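You operate a simulated robot arm through the tools that you are given. There is no shell and no other tool. Be economical: measure what you need, move in short steps, check, and stop when the job is done.

The job below is to be done with a simulated robot arm. You get a single attempt, and the scene is never put back.

JOB
Fetch the seal size on the order card from the seals drawer, then lock up again.
Fine: the box goes on top of the parts cabinet; drawer shut, lock switch back at lock. Set down upright: what you pick out. Where these are worked on the way, their far stop is far enough and under half their travel is too little: seals drawer.
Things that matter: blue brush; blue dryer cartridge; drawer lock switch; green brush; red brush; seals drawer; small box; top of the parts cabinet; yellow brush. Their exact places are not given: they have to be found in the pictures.

It is judged by the outcome, as a careful person would: the job done as asked, and still so three seconds after it is handed in. It fails if anything else is knocked over, pushed out of place, dropped, spilled or broken. A push-on lid holds only when it is set on centred and level and pressed home; a screw cap is set on level and turned clockwise until tight.

ROBOT AND FRAMES
A 7-joint arm with a two-finger gripper, hanging from a carriage that runs on a rail from [0.545, -0.002] to [-2.335, 0.007] (x, y) and turns from 14 to 702 degrees about z. Base frame: it is fixed where the carriage stands at the start and does not move with it; the origin is on the floor, on the carriage's upright axis, x ahead of it, y to its left, z up; the surface under the hand at the start is at about z = 0.9. Readings come in m, degrees, newtons and seconds.
With the tool pointing down near the work surface it reaches from about 0.1 to 0.56 m from the robot's upright axis, wherever it stands. Its first joint turns from -166.0 to 166.0 degrees. Places, roughly: drawer lock switch [0.3, -0.1, 0.8]; seals drawer [0.4, 0, 0.6]; top of the parts cabinet [0.4, -0.1, 0.9]. Payload 1.37 kg.
The tool frame sits at the grasp point between the pads (the TCP): z along the fingers, y along the line on which they close. The tips reach 0.016 m beyond it. The gripper opens to 0.092 m. The gripper's body begins 0.074 m behind the TCP.
Orientation is that of the tool frame in the base frame, as a unit quaternion [x, y, z, w]. With the fingers straight down and closing along the base's y, the tool's x points along the base's -x, its y along +y and its z along -z.

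CONTROLS
- The arm moves only by the tool apply_moves. Its argument "motion" is text: rows parted by semicolons, each of 7 numbers parted by spaces: the shift along the base's x, y, z in units of 40 mm (1.0 is 40 mm), then the turn, a rotation vector about the base's x, y, z in units of 5 degrees (1.0 is 5 degrees), then the closure, from 0 (fully open) to 1 (shut). In form: x y z wx wy wz gripper; .... A call has 1 to 10 rows; each row shifts and turns the commanded pose from where the row before left it. A call with a number of a shift or a turn outside -1 to 1 is refused whole. Rows are played at 5 a second. More than 0.05 m and 8.6 degrees between two rows, or a gripper value outside its range, and nothing of the call is played. A pose out of reach is approached as far as the arm can. The call stops where the force on the tool passes 40 N (or 10 N more than at its start, if that is more) or the arm is blocked; 0.2 s more then pass. Each finger halts on what it meets, pressing with about 26 N; the grip force reading is that of the motor and also rises with nothing between the fingers. The clock runs only during rows and for 0.2 s after the last one: add rows that do not move to give the fingers time. It gives the time, the measured TCP pose, the force on the tool (base axes), the opening and the grip force at its end, in the units of the frame above (readings bear some noise), with the torque about the TCP (base axes, N m) and any sound that the robot's microphone picked up.
- Cameras (640 x 400 px; columns grow to the right, rows downward): "scene" is now at [0.2548, -0.0049, 1.6416]; the picture's right is [-0.07, -1.00, 0.00], its down [-0.93, 0.06, -0.36] and it looks along [0.36, -0.02, -0.93] (base axes); focal length 216 px, centre (320, 200). "wrist" rides on the gripper at [0.071, 0.019, -0.111] in the tool frame; the picture's right is [-0.26, 0.97, 0.00], its down [-0.78, -0.21, -0.59] and it looks along [-0.57, -0.15, 0.81] (tool axes); focal length 280 px, centre (320, 200).
- get_image(camera): a new picture of that camera. No time passes.
- raise_lower(by): slides the trunk up (or, below 0, down) by that many m; the arm and the scene camera ride with it, the base frame stays. It gives what a move gives, with no picture.
- roll_base(legs): drives the robot by 1 to 6 legs, each [ahead, left, turn to the left] in m, m and degrees, along the robot's own axes; the way and the turn of a leg run together, so that a leg with both is an arc; at most 1.5 m and 180 degrees a leg. The arm and the cameras ride along, it lands a little off, and it stops where it bumps. It keeps to its track: a leg is cut to what the track allows. It gives what a move gives.
- head_to(pan, tilt): turns the head with the scene camera to pan (to the left, within 155 degrees either way) and tilt (down, from -29 to 69), counted from straight ahead of the robot. It gives what a move gives.
- locate(camera, pixels): for up to 12 pixels [column, row] of the newest picture of that camera ("zoom" is the newest enlarged one), the place [x, y, z] in the base frame of the surface seen there, good to about 0.002 m. No time passes.
- inspect(camera, box): a new picture of the part [left, top, right, bottom] of that camera's present view, enlarged. No time passes.
- close_job(): hands the job in; it is judged then, once.

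Go step by step. Measure first, check grasps and placings, and put right what went wrong. The budget is 80 turns and 52 pictures, counting those below and the enlarged ones. Unless the task says otherwise, let go and move clear before handing in, and close with one line.

The tools are called by a JSON object that holds its "api" and its "payload". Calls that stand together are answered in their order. apply_moves: Moves the arm, as the interface text tells. Its arguments: {"type":"object","properties":{"motion":{"type":"string"}},"required":["motion"]} The other tools are called the same way: raise_lower (by) slides the trunk up or down; roll_base (legs) drives the base; head_to (pan, tilt) turns the head that bears the scene camera; get_image (camera) takes a picture; locate (camera, pixels) gives the place of the surface under pixels of a picture; inspect (camera, box) takes an enlarged picture of a part of a camera's view; close_job () hands the job in.

At the start:

```text
t: 0.0
ee_pos: [0.2811, -0.1045, 1.1012]
ee_rot: [0.0, 1.0, 0.0, 0.0]
wrist_force: [0.6, 0.8, 0.3]
moment: [-0.01, 0.01, 0.04]
width: 0.0919
grasp_force: 0.0
trunk travel left (down, up): [-0.464, 0.196]
robot x, y, heading: [0.0004, 0.0043, 0.1]
head pan, tilt: [-3.9, 68.8]
```

scene: 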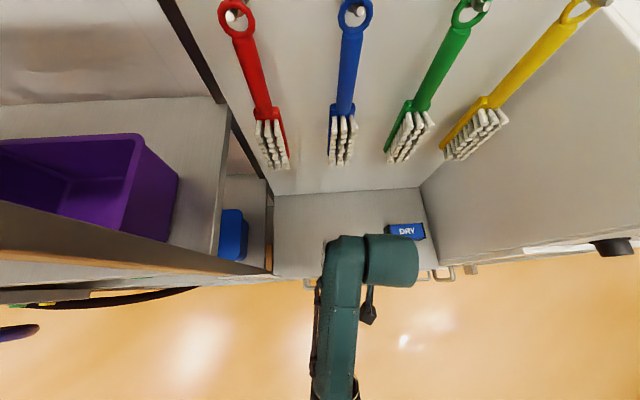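
wrist: 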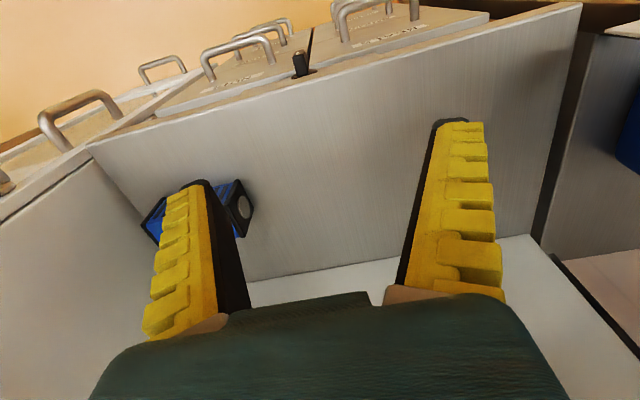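

The scene view shows the cabinet top with the DRY cartridge at (405,231), and drawer handles on the front face below the arm. I'll inspect the wrist view closely and tilt the head to look for the order card.

{"api": "inspect", "payload": {"camera": "wrist", "box": [0, 0, 640, 200]}}

{"api": "locate", "payload": {"camera": "wrist", "pixels": [[300, 65], [240, 50], [350, 20], [100, 145], [575, 8], [535, 235], [160, 72], [75, 110], [240, 205], [300, 230]]}}

{"api": "locate", "payload": {"camera": "scene", "pixels": [[405, 231], [300, 210], [280, 275], [418, 190], [437, 262], [275, 195], [340, 160], [270, 160], [410, 150], [475, 150], [233, 250], [320, 275]]}}

```text
1.00 times, centred on (320, 100) of wrist (not enlarged: the box is as wide or as high as the picture)
```

zoom: 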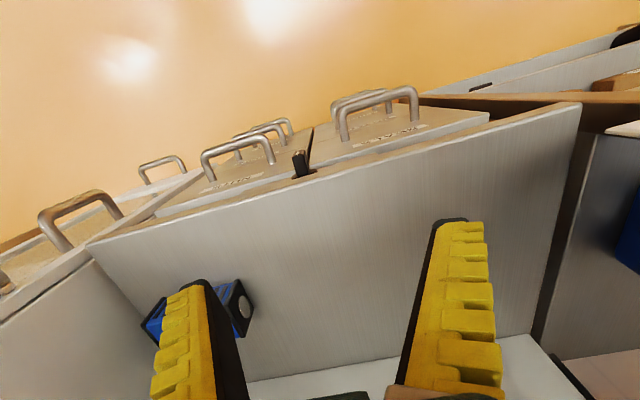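

```text
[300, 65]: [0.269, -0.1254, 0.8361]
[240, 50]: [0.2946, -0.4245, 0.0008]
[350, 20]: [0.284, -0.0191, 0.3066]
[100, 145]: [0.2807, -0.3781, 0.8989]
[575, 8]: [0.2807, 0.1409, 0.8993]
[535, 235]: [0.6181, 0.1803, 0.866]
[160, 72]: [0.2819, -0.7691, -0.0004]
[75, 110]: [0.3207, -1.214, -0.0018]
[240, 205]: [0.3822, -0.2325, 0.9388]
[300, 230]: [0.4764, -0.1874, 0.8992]
```

```text
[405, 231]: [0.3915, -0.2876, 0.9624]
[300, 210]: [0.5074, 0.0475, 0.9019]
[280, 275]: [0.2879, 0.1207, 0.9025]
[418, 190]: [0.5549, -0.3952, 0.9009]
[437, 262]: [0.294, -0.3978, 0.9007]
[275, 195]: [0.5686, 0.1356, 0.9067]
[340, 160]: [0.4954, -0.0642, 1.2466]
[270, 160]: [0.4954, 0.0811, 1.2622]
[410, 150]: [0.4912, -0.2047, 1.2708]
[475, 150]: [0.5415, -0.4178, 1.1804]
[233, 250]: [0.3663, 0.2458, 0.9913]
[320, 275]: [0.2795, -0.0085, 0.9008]
```

The cabinet top is at z=0.90 with its front at x≈0.28, and the lock switch is near [0.27,-0.125,0.836]. I'll back off along the rail and look at the front face and for the card.

{"api": "roll_base", "payload": {"legs": [[-0.7, 0, 0]]}}

{"api": "head_to", "payload": {"pan": 0, "tilt": 45}}

{"api": "get_image", "payload": {"camera": "scene"}}

```text
t: 3.9
ee_pos: [-0.4375, -0.1054, 1.1022]
ee_rot: [0.005, 1.0, 0.0, 0.0]
wrist_force: [0.0, -0.7, 0.6]
moment: [0.0, 0.0, -0.01]
width: 0.0918
grasp_force: 0.1
trunk travel left (down, up): [-0.464, 0.196]
robot x, y, heading: [-0.7153, 0.0052, -0.9]
head pan, tilt: [-3.9, 68.8]
```

```text
t: 4.8
ee_pos: [-0.4372, -0.1044, 1.1011]
ee_rot: [0.006, 1.0, 0.0, 0.0]
wrist_force: [0.0, 0.5, -0.7]
moment: [0.0, -0.06, 0.01]
width: 0.0917
grasp_force: 0.0
trunk travel left (down, up): [-0.464, 0.196]
robot x, y, heading: [-0.7168, -0.0009, -0.8]
head pan, tilt: [0.0, 45.0]
```

```text
48 pictures are left
```

scene: 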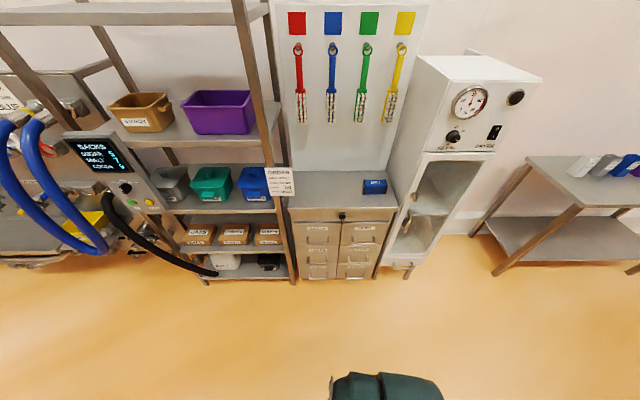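

The order card is at about (280,181) and the cabinet front at (340,245). I'll zoom into both.

{"api": "inspect", "payload": {"camera": "scene", "box": [256, 160, 304, 200]}}

{"api": "inspect", "payload": {"camera": "scene", "box": [270, 195, 420, 290]}}

{"api": "locate", "payload": {"camera": "scene", "pixels": [[282, 181], [343, 216], [318, 222], [360, 225], [318, 240], [318, 262], [360, 262]]}}

```text
10.00 times, centred on (280, 180) of scene
```

zoom: 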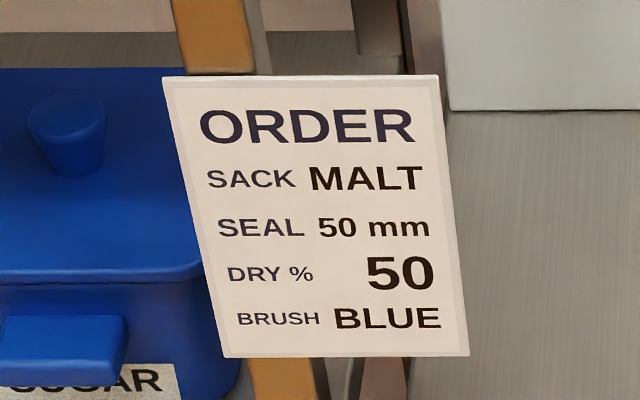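

```text
4.21 times, centred on (345, 242) of scene
```

zoom: 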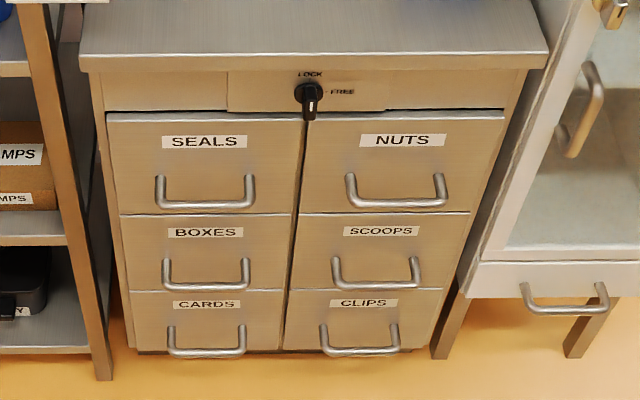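

```text
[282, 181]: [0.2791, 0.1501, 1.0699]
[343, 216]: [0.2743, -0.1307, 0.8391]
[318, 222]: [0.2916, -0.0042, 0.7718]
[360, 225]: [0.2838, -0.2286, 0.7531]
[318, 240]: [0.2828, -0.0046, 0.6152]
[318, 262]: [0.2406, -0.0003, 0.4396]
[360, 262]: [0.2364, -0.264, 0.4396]
```

The card says SEAL 50 mm; the seals drawer is upper left; the switch has LOCK above and FREE at right. I'll zoom in on the switch and the seals handle.

{"api": "inspect", "payload": {"camera": "scene", "box": [328, 208, 360, 228]}}

{"api": "inspect", "payload": {"camera": "scene", "box": [292, 215, 348, 250]}}

{"api": "locate", "payload": {"camera": "zoom", "pixels": [[100, 275], [310, 270], [205, 290], [130, 295], [280, 292], [205, 200], [205, 250], [420, 150], [30, 150]]}}

```text
16.00 times, centred on (344, 218) of scene
```

zoom: 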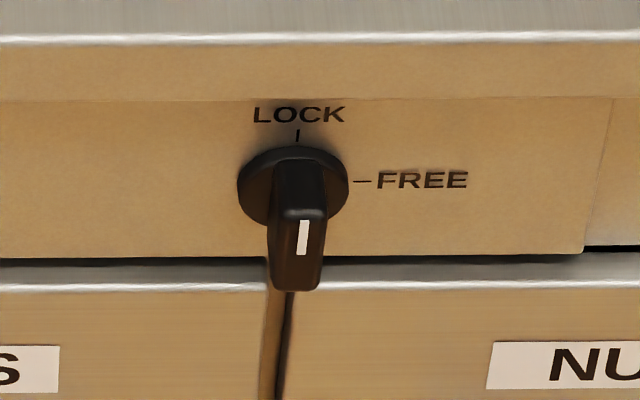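

```text
11.43 times, centred on (320, 232) of scene
```

zoom: 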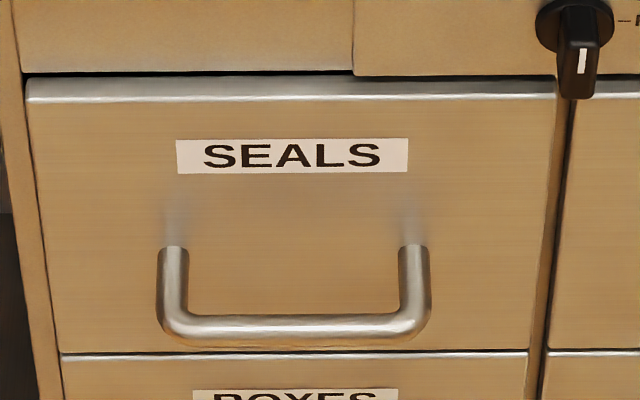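

```text
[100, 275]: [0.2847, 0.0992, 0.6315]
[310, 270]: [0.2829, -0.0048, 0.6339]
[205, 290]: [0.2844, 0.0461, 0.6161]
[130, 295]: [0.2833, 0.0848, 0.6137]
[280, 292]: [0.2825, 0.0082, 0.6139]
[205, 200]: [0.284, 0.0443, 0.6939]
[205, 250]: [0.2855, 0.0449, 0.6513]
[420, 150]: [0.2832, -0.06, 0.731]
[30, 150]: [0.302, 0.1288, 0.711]
```

The knob points up (LOCK), so turning +90° about x frees it. I'll locate points on the handle bar and knob.

{"api": "locate", "payload": {"camera": "zoom", "pixels": [[295, 320], [295, 330], [200, 327], [390, 325], [172, 260], [415, 260], [295, 355], [295, 90], [560, 50], [582, 60], [580, 90]]}}

{"api": "inspect", "payload": {"camera": "scene", "box": [328, 208, 360, 228]}}

{"api": "locate", "payload": {"camera": "zoom", "pixels": [[303, 215], [300, 252], [298, 280], [285, 217], [322, 217], [275, 260], [320, 260], [297, 180], [250, 180], [340, 180], [420, 180], [300, 160]]}}

```text
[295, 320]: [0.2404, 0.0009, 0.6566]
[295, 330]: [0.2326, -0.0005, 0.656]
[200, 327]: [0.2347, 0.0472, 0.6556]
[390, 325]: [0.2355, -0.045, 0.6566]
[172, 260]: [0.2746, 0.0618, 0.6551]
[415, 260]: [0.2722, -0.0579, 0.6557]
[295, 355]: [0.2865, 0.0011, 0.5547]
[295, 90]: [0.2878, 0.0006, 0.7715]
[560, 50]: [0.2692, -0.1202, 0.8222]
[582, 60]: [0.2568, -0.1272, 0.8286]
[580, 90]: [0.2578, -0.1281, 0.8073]
```

```text
16.00 times, centred on (344, 218) of scene
```

zoom: 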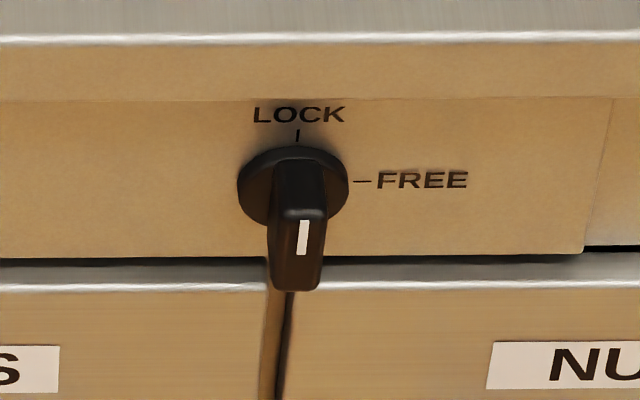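

```text
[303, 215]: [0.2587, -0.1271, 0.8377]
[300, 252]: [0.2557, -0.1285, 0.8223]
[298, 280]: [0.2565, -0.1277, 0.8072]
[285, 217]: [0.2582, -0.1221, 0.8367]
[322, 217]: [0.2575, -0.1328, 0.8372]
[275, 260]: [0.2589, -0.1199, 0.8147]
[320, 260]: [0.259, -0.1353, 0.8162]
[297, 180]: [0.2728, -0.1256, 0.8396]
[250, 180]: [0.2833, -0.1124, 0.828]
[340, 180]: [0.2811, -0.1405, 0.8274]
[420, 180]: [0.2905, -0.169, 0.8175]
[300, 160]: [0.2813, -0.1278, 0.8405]
```

The knob bar is about 14 mm wide in y and centred near [0.257, -0.128, 0.822]; the handle bar is at x≈0.236, z≈0.656. In free space I'll turn the tool horizontal, pointing along +x.

{"api": "apply_moves", "payload": {"motion": "0.4 0 0 0 -1 0 0;0.4 0 0 0 -1 0 0;0.4 0 0 0 -1 0 0;0.4 0 0 0 -1 0 0;0.4 0 0 0 -1 0 0;0.4 0 0 0 -1 0 0;0.4 0 0 0 -1 0 0;0.4 0 0 0 -1 0 0;0.4 0 0 0 -1 0 0;0.4 0 0 0 -1 0 0"}}

{"api": "apply_moves", "payload": {"motion": "0.4 0 0 0 -1 0 0;0.4 0 0 0 -1 0 0;0.4 0 0 0 -1 0 0;0.4 0 0 0 -1 0 0;0.4 0 0 0 -1 0 0;0.4 0 0 0 -1 0 0;0.4 0 0 0 -1 0 0;0.4 0 0 0 -1 0 0;0 0 0 0 0 0 0;0 0 0 0 0 0 0"}}

{"api": "get_image", "payload": {"camera": "scene"}}

```text
t: 7.0
ee_pos: [-0.2799, -0.1063, 1.1012]
ee_rot: [0.006, 0.906, 0.002, 0.423]
wrist_force: [0.1, 0.6, 0.1]
moment: [-0.01, -0.02, 0.01]
width: 0.092
grasp_force: 0.0
trunk travel left (down, up): [-0.464, 0.196]
robot x, y, heading: [-0.7183, 0.0026, -0.5]
head pan, tilt: [0.0, 45.0]
```

```text
t: 9.2
ee_pos: [-0.1491, -0.1051, 1.1018]
ee_rot: [0.004, 0.707, 0.006, 0.707]
wrist_force: [0.3, -0.1, -0.2]
moment: [0.02, -0.03, 0.0]
width: 0.0918
grasp_force: 0.1
trunk travel left (down, up): [-0.464, 0.196]
robot x, y, heading: [-0.7162, 0.0011, -0.8]
head pan, tilt: [0.0, 45.0]
```

```text
42 pictures are left
```

scene: 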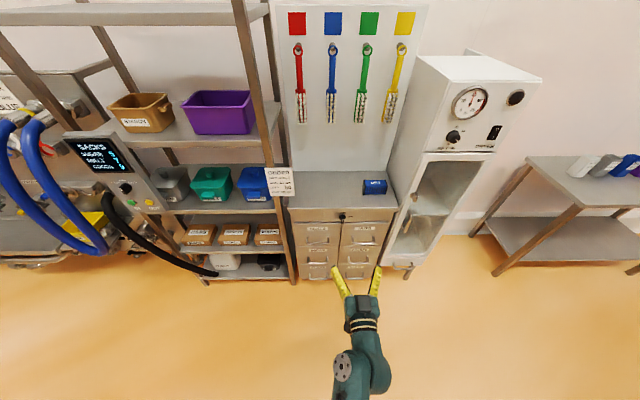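

The tool is horizontal with free space ahead. I'll lower the trunk so the TCP is at knob height, then roll ahead to leave about 5 cm.

{"api": "raise_lower", "payload": {"by": -0.279}}

{"api": "roll_base", "payload": {"legs": [[0.32, 0, 0.8]]}}

{"api": "get_image", "payload": {"camera": "wrist"}}

```text
t: 12.0
ee_pos: [-0.149, -0.1054, 0.823]
ee_rot: [0.005, 0.707, 0.004, 0.707]
wrist_force: [0.0, -0.3, -0.7]
moment: [0.02, -0.01, 0.01]
width: 0.0919
grasp_force: 0.0
trunk travel left (down, up): [-0.185, 0.475]
robot x, y, heading: [-0.7163, 0.0019, -0.5]
head pan, tilt: [0.0, 45.0]
```

```text
t: 14.2
ee_pos: [0.1701, -0.0987, 0.8223]
ee_rot: [-0.001, 0.707, 0.01, 0.707]
wrist_force: [0.3, 0.5, 0.2]
moment: [-0.05, 0.0, -0.01]
width: 0.0919
grasp_force: 0.1
trunk travel left (down, up): [-0.185, 0.475]
robot x, y, heading: [-0.3974, 0.0033, 0.0]
head pan, tilt: [0.0, 45.0]
```

```text
41 pictures are left
```

wrist: 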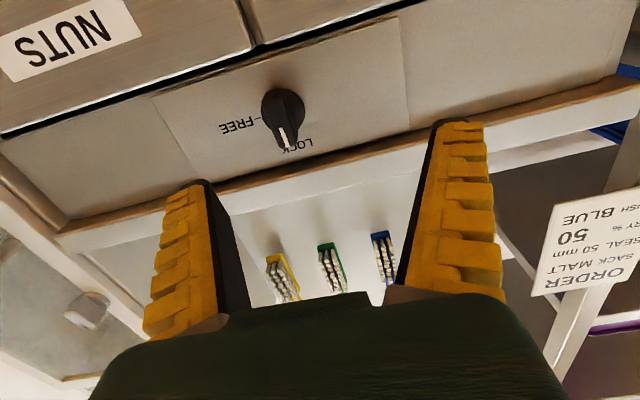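

The knob shows at (283,118) with its white mark near LOCK. I'll locate its edges from this close view.

{"api": "locate", "payload": {"camera": "wrist", "pixels": [[272, 100], [298, 98], [285, 105], [283, 130], [278, 125], [297, 122], [285, 145], [262, 115], [284, 92], [200, 110]]}}

{"api": "inspect", "payload": {"camera": "wrist", "box": [230, 70, 342, 170]}}

```text
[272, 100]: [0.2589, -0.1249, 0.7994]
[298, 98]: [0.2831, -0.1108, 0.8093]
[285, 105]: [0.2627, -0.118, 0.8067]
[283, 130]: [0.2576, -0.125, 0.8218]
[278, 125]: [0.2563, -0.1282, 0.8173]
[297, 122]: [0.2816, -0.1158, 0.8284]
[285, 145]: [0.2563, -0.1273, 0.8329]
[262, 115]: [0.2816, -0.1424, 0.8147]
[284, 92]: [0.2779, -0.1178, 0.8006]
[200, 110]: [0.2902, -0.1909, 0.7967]
```

```text
4.00 times, centred on (286, 120) of wrist
```

zoom: 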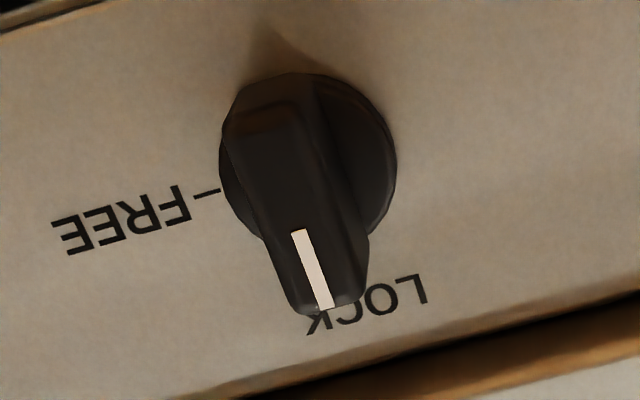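

Knob centre is about [0.257, -0.127, 0.82]. I'll shift −28 mm in y, go ahead 88 mm, and close on it.

{"api": "apply_moves", "payload": {"motion": "0 -0.7 -0.05 0 0 0 0;0.7 0 0 0 0 0 0;0.8 0 0 0 0 0 0;0.7 0 0 0 0 0 0;0 0 0 0 0 0 0"}}

{"api": "apply_moves", "payload": {"motion": "0 0 0 0 0 0 0.5;0 0 0 0 0 0 1;0 0 0 0 0 0 1;0 0 0 0 0 0 1;0 0 0 0 0 0 1"}}

{"api": "get_image", "payload": {"camera": "wrist"}}

```text
t: 15.3
ee_pos: [0.2586, -0.1262, 0.8187]
ee_rot: [0.0, 0.707, 0.009, 0.707]
wrist_force: [-0.2, -0.2, -0.8]
moment: [0.05, 0.01, -0.05]
width: 0.0916
grasp_force: 0.2
trunk travel left (down, up): [-0.185, 0.475]
robot x, y, heading: [-0.4004, -0.0018, -0.1]
head pan, tilt: [0.0, 45.0]
```

```text
t: 16.6
ee_pos: [0.2567, -0.1255, 0.82]
ee_rot: [0.0, 0.707, 0.008, 0.707]
wrist_force: [-7.6, 0.3, 3.8]
moment: [-0.05, -0.06, 0.04]
width: 0.0085
grasp_force: 28.1
trunk travel left (down, up): [-0.185, 0.475]
robot x, y, heading: [-0.3992, 0.0013, 0.3]
head pan, tilt: [0.0, 45.0]
```

```text
39 pictures are left
```

wrist: 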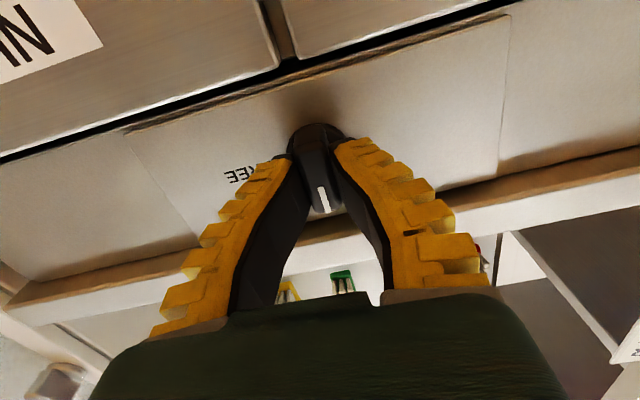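

The fingers hold the knob (width 8.5 mm, mark visible between them). Now turn +90° about x.

{"api": "apply_moves", "payload": {"motion": "0 0 0 1 0 0 1;0 0 0 1 0 0 1;0 0 0 1 0 0 1;0 0 0 1 0 0 1;0 0 0 1 0 0 1;0 0 0 1 0 0 1;0 0 0 1 0 0 1;0 0 0 1 0 0 1;0 0 0 1 0 0 1;0 0 0 0 0 0 1"}}

{"api": "apply_moves", "payload": {"motion": "0 0 0 1 0 0 1;0 0 0 1 0 0 1;0 0 0 1 0 0 1;0 0 0 1 0 0 1;0 0 0 1 0 0 1;0 0 0 1 0 0 1;0 0 0 1 0 0 1;0 0 0 1 0 0 1;0 0 0 1 0 0 1;0 0 0 0 0 0 1"}}

{"api": "get_image", "payload": {"camera": "wrist"}}

```text
t: 18.8
ee_pos: [0.2569, -0.1266, 0.8201]
ee_rot: [0.271, 0.65, 0.28, 0.653]
wrist_force: [-0.8, -5.1, -7.9]
moment: [-0.01, 0.06, -0.13]
width: 0.0063
grasp_force: 28.0
trunk travel left (down, up): [-0.185, 0.475]
robot x, y, heading: [-0.3971, 0.0015, 0.2]
head pan, tilt: [0.0, 45.0]
```

```text
t: 20.9
ee_pos: [0.2571, -0.1273, 0.8192]
ee_rot: [0.501, 0.494, 0.507, 0.499]
wrist_force: [2.7, -9.8, -19.3]
moment: [-0.19, 0.2, -0.07]
width: 0.0059
grasp_force: 28.1
trunk travel left (down, up): [-0.185, 0.475]
robot x, y, heading: [-0.3998, 0.0015, 0.1]
head pan, tilt: [0.0, 45.0]
```

```text
38 pictures are left
```

wrist: 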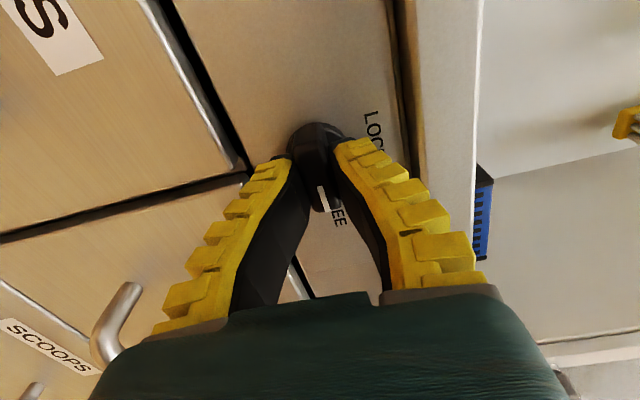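

The knob's mark now points at FREE. I'll open modestly, back off 90 mm, and check.

{"api": "apply_moves", "payload": {"motion": "0 0 0 0 0 0 0.6;0 0 0 0 0 0 0.6;-0.75 0 0 0 0 0 0.6;-0.75 0 0 0 0 0 0.6;-0.75 0 0 0 0 0 0.4;0 0 0 0 0 0 0.4"}}

{"api": "get_image", "payload": {"camera": "wrist"}}

```text
t: 22.4
ee_pos: [0.1687, -0.1267, 0.822]
ee_rot: [0.499, 0.493, 0.507, 0.501]
wrist_force: [0.3, 0.8, -0.5]
moment: [-0.04, 0.0, 0.02]
width: 0.058
grasp_force: 2.5
trunk travel left (down, up): [-0.185, 0.475]
robot x, y, heading: [-0.3963, 0.0026, 0.2]
head pan, tilt: [0.0, 45.0]
```

```text
37 pictures are left
```

wrist: 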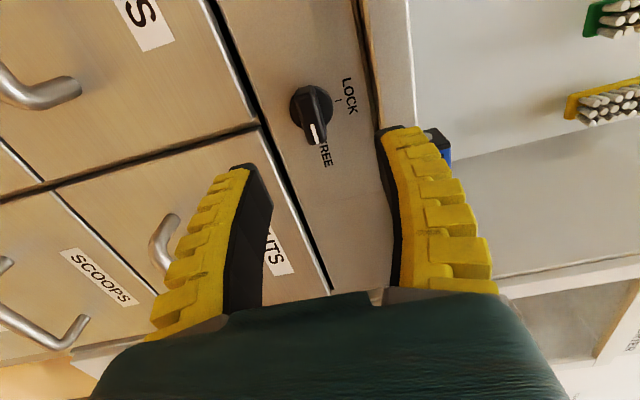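

The switch is at FREE. I'll move the hand level with the seals handle: trunk down 166 mm, y +128 mm.

{"api": "raise_lower", "payload": {"by": -0.165}}

{"api": "apply_moves", "payload": {"motion": "0 0.8 0 0 0 0 0.4;0 0.8 0 0 0 0 0.4;0 0.8 0 0 0 0 0.4;0 0.8 0 0 0 0 0.4;0 0 0 0 0 0 0.4"}}

{"api": "get_image", "payload": {"camera": "wrist"}}

```text
t: 24.2
ee_pos: [0.1672, -0.1257, 0.6571]
ee_rot: [0.5, 0.493, 0.506, 0.5]
wrist_force: [0.6, 0.0, 0.4]
moment: [0.01, 0.0, -0.03]
width: 0.0579
grasp_force: 2.0
trunk travel left (down, up): [-0.02, 0.64]
robot x, y, heading: [-0.3985, 0.0003, 0.1]
head pan, tilt: [0.0, 45.0]
```

```text
t: 25.4
ee_pos: [0.1677, 0.0019, 0.6567]
ee_rot: [0.499, 0.494, 0.506, 0.5]
wrist_force: [-0.3, 0.0, 0.4]
moment: [0.0, 0.03, -0.01]
width: 0.0578
grasp_force: 1.9
trunk travel left (down, up): [-0.02, 0.64]
robot x, y, heading: [-0.3949, 0.0048, -0.0]
head pan, tilt: [0.0, 45.0]
```

```text
36 pictures are left
```

wrist: 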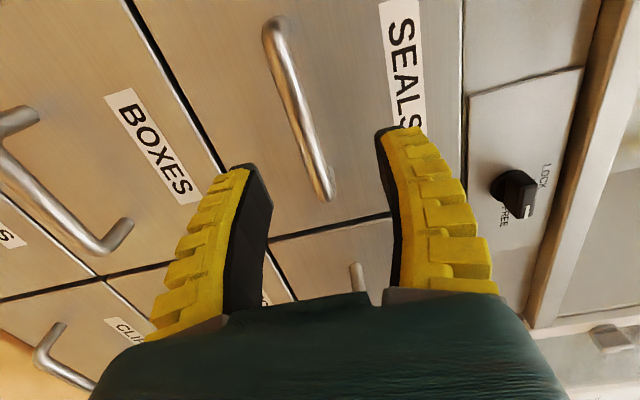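

The handle bar runs between the open fingers. I'll advance 68 mm and grip it.

{"api": "apply_moves", "payload": {"motion": "0.6 0 0 0 0 0 0.4;0.6 0 0 0 0 0 0.4;0.5 0 0 0 0 0 0.4;0 0 0 0 0 0 0.8;0 0 0 0 0 0 1;0 0 0 0 0 0 1;0 0 0 0 0 0 1"}}

{"api": "get_image", "payload": {"camera": "wrist"}}

```text
t: 27.0
ee_pos: [0.2321, 0.0022, 0.6469]
ee_rot: [0.503, 0.497, 0.503, 0.496]
wrist_force: [5.1, -0.6, -30.6]
moment: [-0.22, 0.03, 0.13]
width: 0.0097
grasp_force: 28.4
trunk travel left (down, up): [-0.02, 0.64]
robot x, y, heading: [-0.4028, 0.0017, -0.1]
head pan, tilt: [0.0, 45.0]
```

```text
35 pictures are left
```

wrist: 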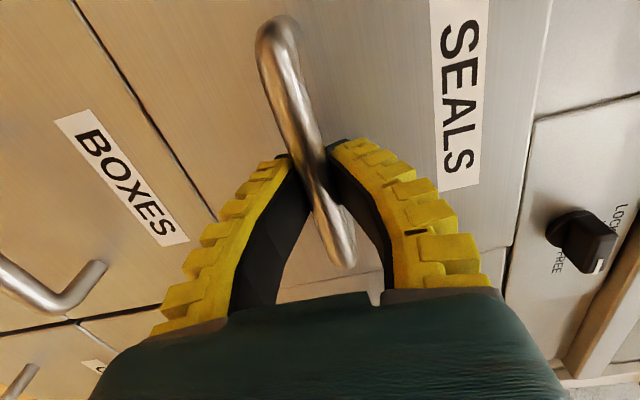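

The bar is gripped, but it sits ~10 mm lower than commanded (−30 N in z), so I'll relax z and pull out.

{"api": "apply_moves", "payload": {"motion": "0 0 -0.25 0 0 0 1;-0.25 0 0 0 0 0 1;-0.5 0 0 0 0 0 1;-0.5 0 0 0 0 0 1;-0.5 0 0 0 0 0 1;-0.5 0 0 0 0 0 1;-0.5 0 0 0 0 0 1;0 0 0 0 0 0 1"}}

```text
t: 28.8
ee_pos: [0.1273, 0.0001, 0.6473]
ee_rot: [0.498, 0.494, 0.506, 0.502]
wrist_force: [1.4, 0.0, -6.0]
moment: [-0.03, -0.1, -0.05]
width: 0.0
grasp_force: 27.9
trunk travel left (down, up): [-0.02, 0.64]
robot x, y, heading: [-0.3997, 0.0034, 0.2]
head pan, tilt: [0.0, 45.0]
```

Width reads 0.0, so the bar may have slipped out. I'll look.

{"api": "get_image", "payload": {"camera": "wrist"}}

{"api": "get_image", "payload": {"camera": "scene"}}

```text
34 pictures are left
```

wrist: 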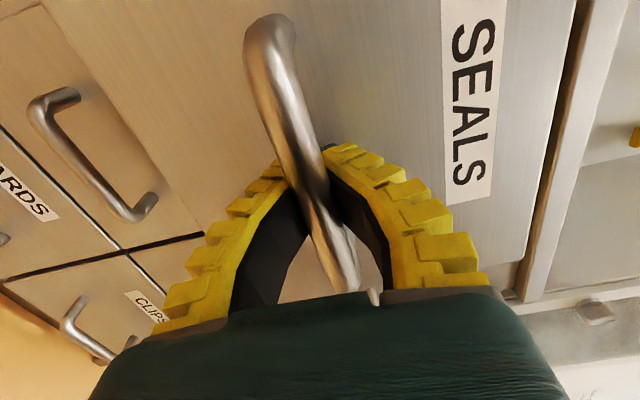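

```text
33 pictures are left
```

scene: 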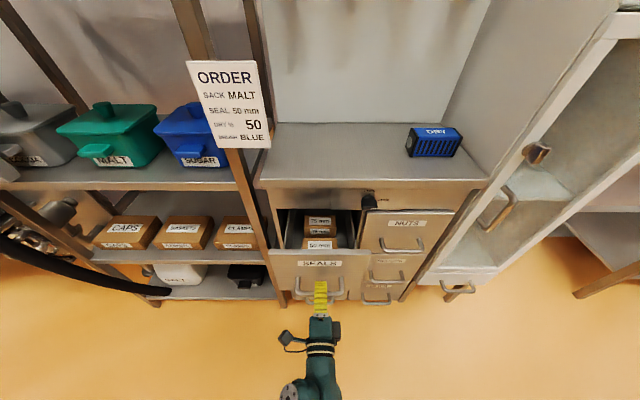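

The bar is still captured behind the closed tips and the drawer is coming out, showing labelled boxes. Continue pulling.

{"api": "apply_moves", "payload": {"motion": "-0.5 0 0 0 0 0 1;-0.5 0 0 0 0 0 1;-0.5 0 0 0 0 0 1;-0.5 0 0 0 0 0 1;-0.5 0 0 0 0 0 1;-0.5 0 0 0 0 0 1;0 0 0 0 0 0 1"}}

{"api": "get_image", "payload": {"camera": "scene"}}

```text
t: 30.4
ee_pos: [0.0078, 0.001, 0.6475]
ee_rot: [0.5, 0.493, 0.506, 0.502]
wrist_force: [1.6, -0.3, -3.7]
moment: [-0.05, -0.06, -0.03]
width: 0.0
grasp_force: 27.6
trunk travel left (down, up): [-0.02, 0.64]
robot x, y, heading: [-0.4008, 0.003, 0.2]
head pan, tilt: [0.0, 45.0]
```

```text
32 pictures are left
```

scene: 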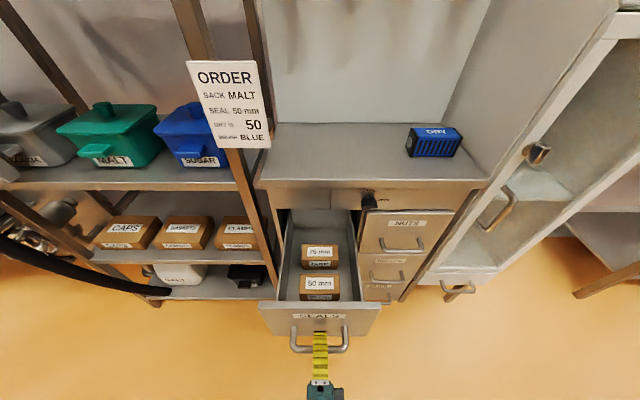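

The drawer is out about 22 cm. I'll zoom on the boxes to read and measure them.

{"api": "inspect", "payload": {"camera": "scene", "box": [276, 205, 388, 315]}}

{"api": "locate", "payload": {"camera": "scene", "pixels": [[320, 283], [302, 277], [339, 277], [302, 289], [339, 289], [320, 252], [304, 247], [337, 247], [320, 309], [320, 240], [350, 270], [320, 296]]}}

```text
3.64 times, centred on (332, 260) of scene
```

zoom: 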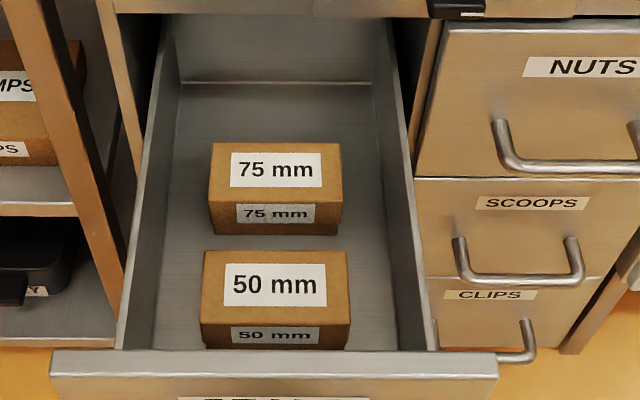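

```text
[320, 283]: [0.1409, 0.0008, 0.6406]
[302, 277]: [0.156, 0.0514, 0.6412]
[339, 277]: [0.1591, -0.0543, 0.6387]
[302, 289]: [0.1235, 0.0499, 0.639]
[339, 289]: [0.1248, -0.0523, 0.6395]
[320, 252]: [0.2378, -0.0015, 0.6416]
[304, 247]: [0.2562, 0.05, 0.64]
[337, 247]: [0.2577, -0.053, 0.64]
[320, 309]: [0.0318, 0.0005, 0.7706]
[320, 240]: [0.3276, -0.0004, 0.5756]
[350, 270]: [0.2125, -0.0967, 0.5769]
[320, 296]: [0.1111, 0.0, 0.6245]
```

The 50 mm box (top at z≈0.64, ~0.11 wide in y) is the front one. I'll measure its x edges, then release the handle and roll back.

{"api": "locate", "payload": {"camera": "zoom", "pixels": [[275, 255], [275, 318], [208, 285], [346, 285], [275, 230], [275, 205], [160, 200], [400, 200], [275, 352], [275, 375], [275, 150], [275, 95]]}}

{"api": "apply_moves", "payload": {"motion": "0 0 0 0 0 0 0.6;0 0 0 0 0 0 0.4;0 0 0 0 0 0 0.4;0 0 0 0 0 0 0.4;-0.5 0 0 0 0 0 0.4;-0.5 0 0 0 0 0 0.4;-0.5 0 0 0 0 0 0.4;0 0 0 0 0 0 0.4"}}

{"api": "get_image", "payload": {"camera": "wrist"}}

```text
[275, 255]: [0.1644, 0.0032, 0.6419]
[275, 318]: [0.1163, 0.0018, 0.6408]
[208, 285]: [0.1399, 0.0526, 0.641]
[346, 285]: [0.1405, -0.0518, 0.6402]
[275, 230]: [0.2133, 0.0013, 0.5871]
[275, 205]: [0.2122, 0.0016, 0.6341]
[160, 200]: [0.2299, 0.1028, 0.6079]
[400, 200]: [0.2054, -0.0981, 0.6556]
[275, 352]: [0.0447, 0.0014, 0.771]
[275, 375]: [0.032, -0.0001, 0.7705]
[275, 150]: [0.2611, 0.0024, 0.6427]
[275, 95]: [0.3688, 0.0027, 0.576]
```

```text
t: 32.2
ee_pos: [-0.0531, 0.0013, 0.6477]
ee_rot: [0.499, 0.493, 0.507, 0.5]
wrist_force: [1.1, 0.3, 0.4]
moment: [-0.01, 0.0, 0.0]
width: 0.0576
grasp_force: 1.8
trunk travel left (down, up): [-0.02, 0.64]
robot x, y, heading: [-0.3964, -0.0001, 0.0]
head pan, tilt: [0.0, 45.0]
```

```text
30 pictures are left
```

wrist: 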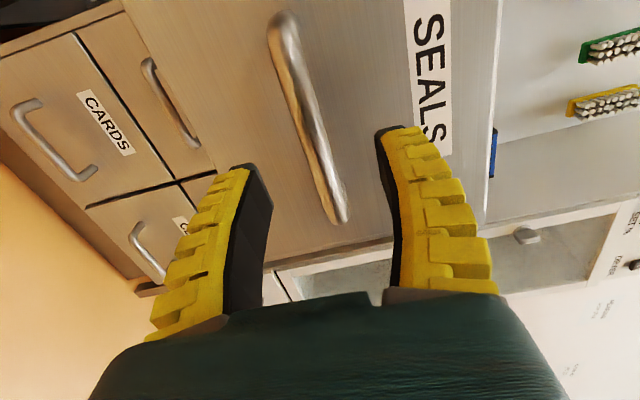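

The handle is free and the drawer stays open; box spans x≈0.114–0.167. I'll roll back, raise the trunk and turn the tool down.

{"api": "roll_base", "payload": {"legs": [[-0.15, 0, 0]]}}

{"api": "raise_lower", "payload": {"by": 0.4}}

{"api": "apply_moves", "payload": {"motion": "0 0 0 0 1 0 0.2;0 0 0 0 1 0 0.2;0 0 0 0 1 0 0.2;0 0 0 0 1 0 0.2;0 0 0 0 1 0 0.2;0 0 0 0 1 0 0.2;0 0 0 0 1 0 0.2;0 0 0 0 1 0 0.2;0 0 0 0 1 0 0.2;0 0 0 0 0 0 0.2"}}

{"api": "apply_moves", "payload": {"motion": "0 0 0 0 1 0 0.2;0 0 0 0 1 0 0.2;0 0 0 0 1 0 0.2;0 0 0 0 1 0 0.2;0 0 0 0 1 0 0.2;0 0 0 0 1 0 0.2;0 0 0 0 1 0 0.2;0 0 0 0 1 0 0.2;0 0 0 0 1 0 0.2;0 0 0 0 0 0 0.2"}}

```text
t: 33.6
ee_pos: [-0.203, 0.0015, 0.6471]
ee_rot: [0.501, 0.492, 0.506, 0.501]
wrist_force: [-0.7, -0.5, -0.1]
moment: [0.0, -0.02, 0.03]
width: 0.0577
grasp_force: 1.6
trunk travel left (down, up): [-0.02, 0.64]
robot x, y, heading: [-0.5477, 0.0021, -0.1]
head pan, tilt: [0.0, 45.0]
```

```text
t: 37.4
ee_pos: [-0.2014, 0.0011, 1.0482]
ee_rot: [0.501, 0.492, 0.506, 0.502]
wrist_force: [0.0, -0.9, -0.2]
moment: [0.0, 0.03, 0.01]
width: 0.0578
grasp_force: 1.5
trunk travel left (down, up): [-0.42, 0.24]
robot x, y, heading: [-0.5453, -0.0003, 0.1]
head pan, tilt: [0.0, 45.0]
```

```text
t: 39.6
ee_pos: [-0.2019, 0.0013, 1.0477]
ee_rot: [0.511, 0.503, 0.495, 0.49]
wrist_force: [0.3, 0.2, -0.1]
moment: [-0.04, -0.01, 0.03]
width: 0.0753
grasp_force: 0.8
out of reach, approached as far as the arm can: row 2, 3, 4, 5, 6, 7, 8, 9
trunk travel left (down, up): [-0.42, 0.24]
robot x, y, heading: [-0.5431, 0.0029, -0.2]
head pan, tilt: [0.0, 45.0]
```

```text
t: 41.8
ee_pos: [-0.202, 0.0006, 1.0485]
ee_rot: [0.511, 0.503, 0.495, 0.491]
wrist_force: [0.1, -0.9, 1.2]
moment: [0.04, 0.01, -0.02]
width: 0.0754
grasp_force: 1.2
out of reach, approached as far as the arm can: row 1, 2, 3, 4, 5, 6, 7, 8, 9
trunk travel left (down, up): [-0.42, 0.24]
robot x, y, heading: [-0.5493, 0.0021, -0.2]
head pan, tilt: [0.0, 45.0]
```

The turn is out of reach in this folded pose. I'll stretch forward 0.16 m first and see what the commanded pose does.

{"api": "apply_moves", "payload": {"motion": "0.8 0 0 0 0 0 0.2;0.8 0 0 0 0 0 0.2;0.8 0 0 0 0 0 0.2;0.8 0 0 0 0 0 0.2;0.8 0 0 0 0 0 0.2;0 0 0 0 0 0 0.2"}}

```text
t: 43.2
ee_pos: [-0.0408, 0.0001, 1.0485]
ee_rot: [0.511, 0.503, 0.495, 0.491]
wrist_force: [0.7, 0.2, 0.2]
moment: [-0.01, 0.0, -0.02]
width: 0.0755
grasp_force: 1.2
trunk travel left (down, up): [-0.42, 0.24]
robot x, y, heading: [-0.5493, 0.0039, -0.0]
head pan, tilt: [0.0, 45.0]
```

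Now at 0.51 m ahead with orientation held; try the downward turn again.

{"api": "apply_moves", "payload": {"motion": "0 0 0 0 1 0 0.2;0 0 0 0 1 0 0.2;0 0 0 0 1 0 0.2;0 0 0 0 1 0 0.2;0 0 0 0 1 0 0.2;0 0 0 0 1 0 0.2;0 0 0 0 0 0 0.2"}}

```text
t: 44.8
ee_pos: [-0.0234, -0.0167, 1.0161]
ee_rot: [0.551, 0.576, 0.45, 0.403]
wrist_force: [-1.0, 1.1, -0.4]
moment: [-0.03, -0.04, 0.0]
width: 0.0754
grasp_force: 1.2
out of reach, approached as far as the arm can: row 1, 2, 3, 4, 5, 6
trunk travel left (down, up): [-0.42, 0.24]
robot x, y, heading: [-0.548, 0.0029, -0.0]
head pan, tilt: [0.0, 45.0]
```

Closing-along-x in this roll hits a joint limit when pitching down. I'll undo the 90° roll about the tool axis, then pitch down, then yaw the other way.

{"api": "apply_moves", "payload": {"motion": "0 0 0 -0.96 -0.07 0.27 0.2;0 0 0 -0.96 -0.07 0.27 0.2;0 0 0 -0.96 -0.07 0.27 0.2;0 0 0 -0.96 -0.07 0.27 0.2;0 0 0 -0.96 -0.07 0.27 0.2;0 0 0 -0.96 -0.07 0.27 0.2;0 0 0 -0.96 -0.07 0.27 0.2;0 0 0 -0.96 -0.07 0.27 0.2;0 0 0 -0.96 -0.07 0.27 0.2;0 0 0 0 0 0 0.2"}}

{"api": "apply_moves", "payload": {"motion": "0 0 0 -0.96 -0.07 0.27 0.2;0 0 0 -0.96 -0.07 0.27 0.2;0 0 0 -0.96 -0.07 0.27 0.2;0 0 0 -0.96 -0.07 0.27 0.2;0 0 0 -0.96 -0.07 0.27 0.2;0 0 0 -0.96 -0.07 0.27 0.2;0 0 0 -0.96 -0.07 0.27 0.2;0 0 0 -0.96 -0.07 0.27 0.2;0 0 0 -0.96 -0.07 0.27 0.2;0 0 0 0 0 0 0.2"}}

```text
t: 47.0
ee_pos: [-0.0246, -0.0148, 1.0166]
ee_rot: [0.288, 0.743, 0.261, 0.545]
wrist_force: [-0.5, -0.1, -0.3]
moment: [0.01, -0.03, 0.01]
width: 0.0755
grasp_force: 1.3
trunk travel left (down, up): [-0.42, 0.24]
robot x, y, heading: [-0.5492, 0.0004, -0.2]
head pan, tilt: [0.0, 45.0]
```

```text
t: 49.2
ee_pos: [-0.0243, -0.015, 1.0182]
ee_rot: [-0.017, 0.798, 0.031, 0.602]
wrist_force: [-0.7, -0.5, 0.4]
moment: [-0.03, 0.0, 0.0]
width: 0.0755
grasp_force: 1.0
trunk travel left (down, up): [-0.42, 0.24]
robot x, y, heading: [-0.548, -0.0017, 0.0]
head pan, tilt: [0.0, 45.0]
```

Roll undone. Now pitch down 74° while pulling in a bit.

{"api": "apply_moves", "payload": {"motion": "-0.3 0 0 0 1 0 0.2;-0.3 0 0 0 1 0 0.2;-0.3 0 0 0 1 0 0.2;-0.3 0 0 0 1 0 0.2;-0.3 0 0 0 1 0 0.2;-0.3 0 0 0 1 0 0.2;-0.3 0 0 0 1 0 0.2;-0.3 0 0 0 1 0 0.2;-0.3 0 0 0 1 0 0.2;0 0 0 0 1 0 0.2"}}

{"api": "apply_moves", "payload": {"motion": "0 0 0 0 1 0 0.2;0 0 0 0 1 0 0.2;0 0 0 0 1 0 0.2;0 0 0 0 1 0 0.2;0 0 0 0 0.8 0 0.2;0 0 0 0 0 1 0.2;0 0 0 0 0 1 0.2;0 0 0 0 0 1 0.2;0 0 0 0 0 1 0.2;0 0 0 0 0 0 0.2"}}

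```text
t: 51.4
ee_pos: [-0.1338, -0.0146, 1.0166]
ee_rot: [-0.001, 0.978, 0.038, 0.207]
wrist_force: [0.3, 0.0, 0.3]
moment: [-0.02, -0.03, -0.01]
width: 0.0753
grasp_force: 1.1
trunk travel left (down, up): [-0.42, 0.24]
robot x, y, heading: [-0.5447, 0.0021, -0.2]
head pan, tilt: [0.0, 45.0]
```

```text
t: 53.6
ee_pos: [-0.1323, -0.0145, 1.0177]
ee_rot: [-0.168, 0.985, 0.036, -0.006]
wrist_force: [1.3, -0.2, 0.1]
moment: [-0.01, 0.0, 0.0]
width: 0.0755
grasp_force: 1.2
trunk travel left (down, up): [-0.42, 0.24]
robot x, y, heading: [-0.545, 0.0023, -0.2]
head pan, tilt: [0.0, 45.0]
```

Pointing down and yaw going fine. Continue the yaw by 70°.

{"api": "apply_moves", "payload": {"motion": "0 0 0 0 0 1 0.2;0 0 0 0 0 1 0.2;0 0 0 0 0 1 0.2;0 0 0 0 0 1 0.2;0 0 0 0 0 1 0.2;0 0 0 0 0 1 0.2;0 0 0 0 0 1 0.2;0 0 0 0 0 0 0.2"}}

{"api": "apply_moves", "payload": {"motion": "0 0 0 0 0 1 0.2;0 0 0 0 0 1 0.2;0 0 0 0 0 1 0.2;0 0 0 0 0 1 0.2;0 0 0 0 0 1 0.2;0 0 0 0 0 1 0.2;0 0 0 0 0 1 0.2;0 0 0 0 0 0 0.2"}}

```text
t: 55.4
ee_pos: [-0.133, -0.0154, 1.0171]
ee_rot: [-0.457, 0.889, 0.032, -0.017]
wrist_force: [0.1, 0.7, 0.0]
moment: [-0.01, -0.02, -0.01]
width: 0.0757
grasp_force: 1.3
trunk travel left (down, up): [-0.42, 0.24]
robot x, y, heading: [-0.545, 0.0003, -0.1]
head pan, tilt: [0.0, 45.0]
```

```text
t: 57.2
ee_pos: [-0.1317, -0.0143, 1.0171]
ee_rot: [-0.702, 0.711, 0.026, -0.025]
wrist_force: [0.5, 0.1, -0.7]
moment: [0.0, 0.0, -0.01]
width: 0.0757
grasp_force: 1.2
trunk travel left (down, up): [-0.42, 0.24]
robot x, y, heading: [-0.5462, 0.0022, -0.1]
head pan, tilt: [0.0, 45.0]
```

Only a 4° tilt remains. I'll correct it, centre y, roll ahead 0.272 m over the box, and look.

{"api": "apply_moves", "payload": {"motion": "0 0.36 0 0 -0.83 0 0.1;0 0 0 0 0 0 0.05"}}

{"api": "roll_base", "payload": {"legs": [[0.272, 0, 0]]}}

{"api": "raise_lower", "payload": {"by": -0.2}}

{"api": "get_image", "payload": {"camera": "wrist"}}

```text
t: 57.8
ee_pos: [-0.1321, -0.0001, 1.0167]
ee_rot: [-0.702, 0.712, 0.0, -0.001]
wrist_force: [-0.5, 0.2, 0.0]
moment: [-0.02, 0.01, 0.01]
width: 0.088
grasp_force: 0.7
trunk travel left (down, up): [-0.42, 0.24]
robot x, y, heading: [-0.5482, 0.0004, -0.1]
head pan, tilt: [0.0, 45.0]
```

```text
t: 59.8
ee_pos: [0.1415, 0.0005, 1.0169]
ee_rot: [-0.703, 0.711, 0.0, 0.0]
wrist_force: [-0.8, 0.6, 0.5]
moment: [0.0, -0.03, -0.01]
width: 0.0878
grasp_force: 0.2
trunk travel left (down, up): [-0.42, 0.24]
robot x, y, heading: [-0.2735, 0.002, -0.1]
head pan, tilt: [0.0, 45.0]
```

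```text
t: 61.9
ee_pos: [0.1416, 0.0004, 0.816]
ee_rot: [-0.703, 0.711, 0.0, -0.001]
wrist_force: [0.7, 0.5, -0.2]
moment: [0.01, 0.03, 0.01]
width: 0.0877
grasp_force: 1.1
trunk travel left (down, up): [-0.22, 0.44]
robot x, y, heading: [-0.2755, -0.0003, 0.1]
head pan, tilt: [0.0, 45.0]
```

```text
29 pictures are left
```

wrist: 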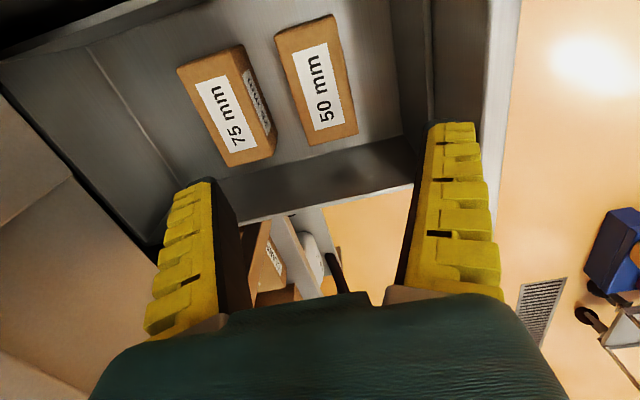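

The 50 mm box shows at (318,80) between the fingers' line. I'll relocate its edges and the drawer front's.

{"api": "locate", "payload": {"camera": "wrist", "pixels": [[279, 40], [331, 17], [309, 140], [355, 125], [292, 88], [345, 72], [272, 135], [244, 50], [318, 80], [412, 185], [340, 165]]}}

```text
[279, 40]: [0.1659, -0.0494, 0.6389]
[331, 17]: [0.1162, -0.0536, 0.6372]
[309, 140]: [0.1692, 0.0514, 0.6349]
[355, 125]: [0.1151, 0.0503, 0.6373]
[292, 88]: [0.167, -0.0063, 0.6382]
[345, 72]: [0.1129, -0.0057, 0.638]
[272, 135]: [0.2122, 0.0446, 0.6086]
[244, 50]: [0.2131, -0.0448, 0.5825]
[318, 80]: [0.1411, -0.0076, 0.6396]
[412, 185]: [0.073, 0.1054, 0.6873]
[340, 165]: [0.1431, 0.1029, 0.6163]
```

Box centre [0.141, 0, 0.64], gap clear both sides. Lower 0.12 first and check forearm clearance over the drawer front.

{"api": "raise_lower", "payload": {"by": -0.12}}

{"api": "get_image", "payload": {"camera": "scene"}}

{"api": "get_image", "payload": {"camera": "wrist"}}

```text
t: 63.4
ee_pos: [0.1411, 0.0004, 0.6971]
ee_rot: [-0.703, 0.711, 0.0, 0.0]
wrist_force: [0.1, 0.5, 0.6]
moment: [-0.03, -0.03, 0.02]
width: 0.0879
grasp_force: 0.4
trunk travel left (down, up): [-0.1, 0.56]
robot x, y, heading: [-0.2718, 0.0011, 0.1]
head pan, tilt: [0.0, 45.0]
```

```text
28 pictures are left
```

scene: 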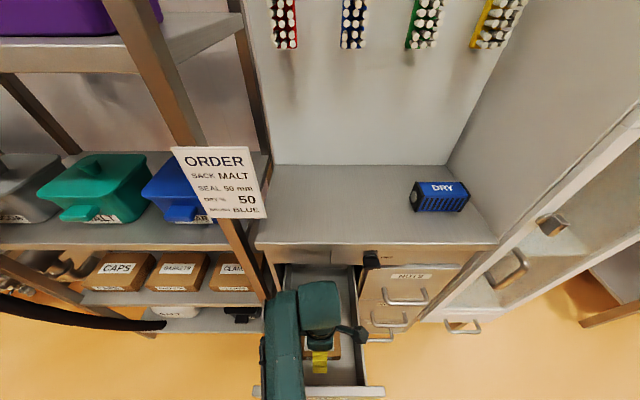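

```text
27 pictures are left
```

wrist: 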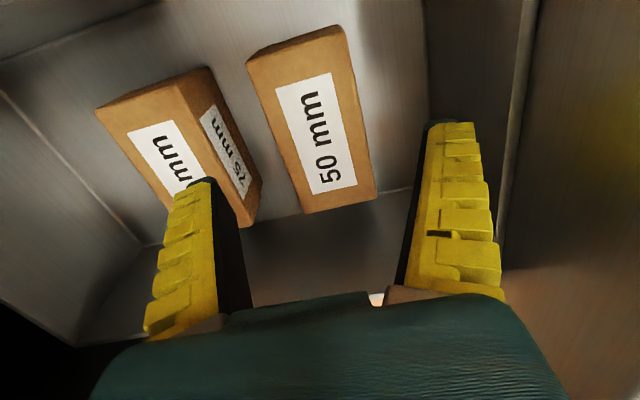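

Fingers straddle the box with clearance to the 75 mm one. Lower 80 mm with the force-guarded arm and close gently.

{"api": "apply_moves", "payload": {"motion": "0 0 -0.5 0 0 0 0.05;0 0 -0.5 0 0 0 0.05;0 0 -0.5 0 0 0 0.05;0 0 -0.5 0 0 0 0.05;0 0 0 0 0 0 0.05;0 0 0 0 0 0 0.4;0 0 0 0 0 0 0.6;0 0 0 0 0 0 0.8;0 0 0 0 0 0 0.8"}}

{"api": "get_image", "payload": {"camera": "wrist"}}

```text
t: 65.4
ee_pos: [0.1424, 0.0002, 0.6159]
ee_rot: [-0.703, 0.711, 0.0, 0.001]
wrist_force: [1.1, -0.5, 0.9]
moment: [-0.03, 0.02, -0.01]
width: 0.0563
grasp_force: 25.4
trunk travel left (down, up): [-0.1, 0.56]
robot x, y, heading: [-0.2779, 0.0009, 0.3]
head pan, tilt: [0.0, 45.0]
```

```text
26 pictures are left
```

wrist: 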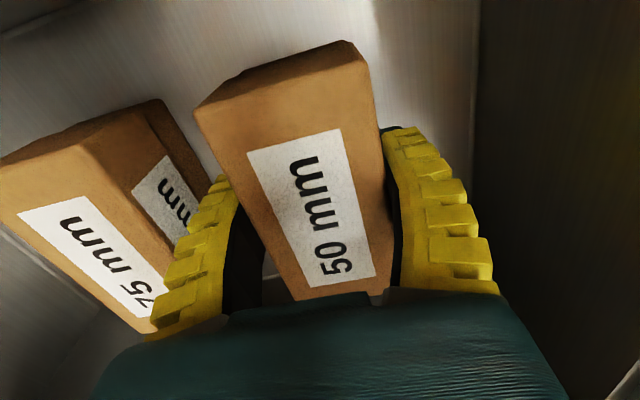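

Box gripped (width 56 mm, 25 N). Lift 80 mm with the arm, then raise the trunk, and check.

{"api": "apply_moves", "payload": {"motion": "0 0 0.5 0 0 0 0.8;0 0 0.5 0 0 0 0.8;0 0 0.5 0 0 0 0.8;0 0 0.5 0 0 0 0.8;0 0 0.5 0 0 0 0.8;0 0 0 0 0 0 0.8"}}

{"api": "raise_lower", "payload": {"by": 0.36}}

{"api": "apply_moves", "payload": {"motion": "0 -0.6 0 0 0 0 0.8;0 -0.6 0 0 0 0 0.8;0 -0.6 0 0 0 0 0.8;0 -0.6 0 0 0 0 0.8;0 -0.2 0 0 0 0 0.8;0 0 0 0 0 0 0.8"}}

{"api": "get_image", "payload": {"camera": "scene"}}

```text
t: 66.8
ee_pos: [0.1436, -0.0019, 0.7159]
ee_rot: [-0.703, 0.711, 0.0, 0.0]
wrist_force: [-0.3, 0.5, -1.2]
moment: [-0.01, 0.04, 0.04]
width: 0.0563
grasp_force: 26.1
trunk travel left (down, up): [-0.1, 0.56]
robot x, y, heading: [-0.2752, 0.0039, -0.1]
head pan, tilt: [0.0, 45.0]
```

```text
t: 70.3
ee_pos: [0.1422, -0.0007, 1.0747]
ee_rot: [-0.703, 0.711, 0.0, 0.0]
wrist_force: [0.9, -0.2, -2.1]
moment: [0.0, 0.03, -0.01]
width: 0.0566
grasp_force: 26.1
trunk travel left (down, up): [-0.46, 0.2]
robot x, y, heading: [-0.2737, -0.0018, -0.0]
head pan, tilt: [0.0, 45.0]
```

```text
t: 71.7
ee_pos: [0.1425, -0.1041, 1.0756]
ee_rot: [-0.703, 0.711, -0.001, 0.0]
wrist_force: [-0.6, -0.4, -3.0]
moment: [-0.01, 0.0, 0.02]
width: 0.0563
grasp_force: 26.2
trunk travel left (down, up): [-0.46, 0.2]
robot x, y, heading: [-0.2728, -0.0023, 0.1]
head pan, tilt: [0.0, 45.0]
```

```text
25 pictures are left
```

scene: 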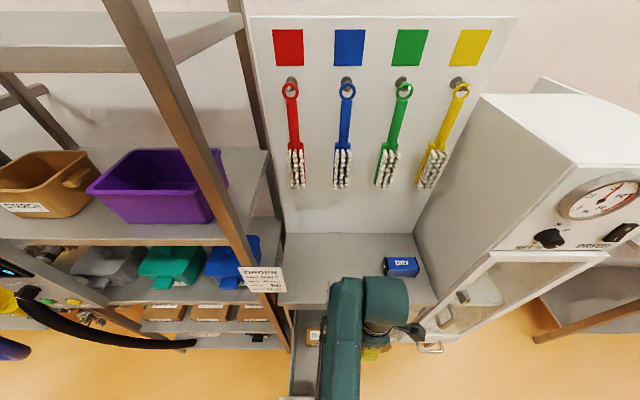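

Box carried; cabinet top is clear at y≈−0.1, cartridge at y<−0.23. Roll ahead 0.235 m so the box is over the top.

{"api": "roll_base", "payload": {"legs": [[0.235, 0, 0]]}}

{"api": "get_image", "payload": {"camera": "wrist"}}

```text
t: 73.5
ee_pos: [0.3733, -0.107, 1.0759]
ee_rot: [-0.703, 0.711, 0.0, 0.001]
wrist_force: [-0.3, 1.0, -1.0]
moment: [0.02, -0.03, 0.03]
width: 0.0563
grasp_force: 26.0
trunk travel left (down, up): [-0.46, 0.2]
robot x, y, heading: [-0.0465, -0.0034, 0.2]
head pan, tilt: [0.0, 45.0]
```

```text
24 pictures are left
```

wrist: 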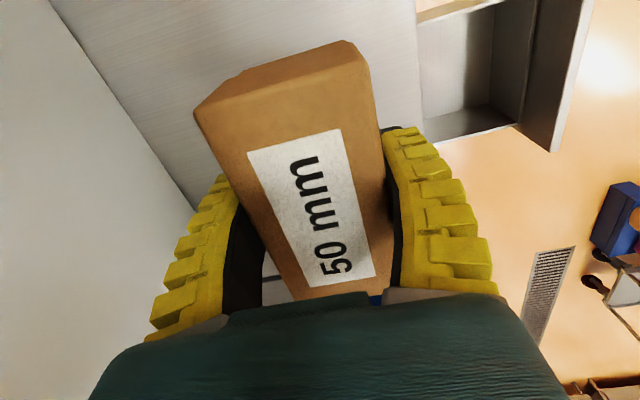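

Box hangs upright over the bare top. Lower 135 mm gently.

{"api": "apply_moves", "payload": {"motion": "0 0 -0.6 0 0 0 0.8;0 0 -0.6 0 0 0 0.8;0 0 -0.6 0 0 0 0.8;0 0 -0.6 0 0 0 0.8;0 0 -0.5 0 0 0 0.8;0 0 -0.3 0 0 0 0.8;0 0 -0.15 0 0 0 0.8;0 0 -0.05 0 0 0 0.8;0 0 0 0 0 0 0.8"}}

```text
t: 75.5
ee_pos: [0.3743, -0.1074, 0.9413]
ee_rot: [-0.703, 0.712, -0.001, 0.0]
wrist_force: [-10.3, 2.9, 23.8]
moment: [0.12, 0.2, 0.14]
width: 0.0564
grasp_force: 25.7
trunk travel left (down, up): [-0.46, 0.2]
robot x, y, heading: [-0.0407, -0.003, -0.4]
head pan, tilt: [0.0, 45.0]
```

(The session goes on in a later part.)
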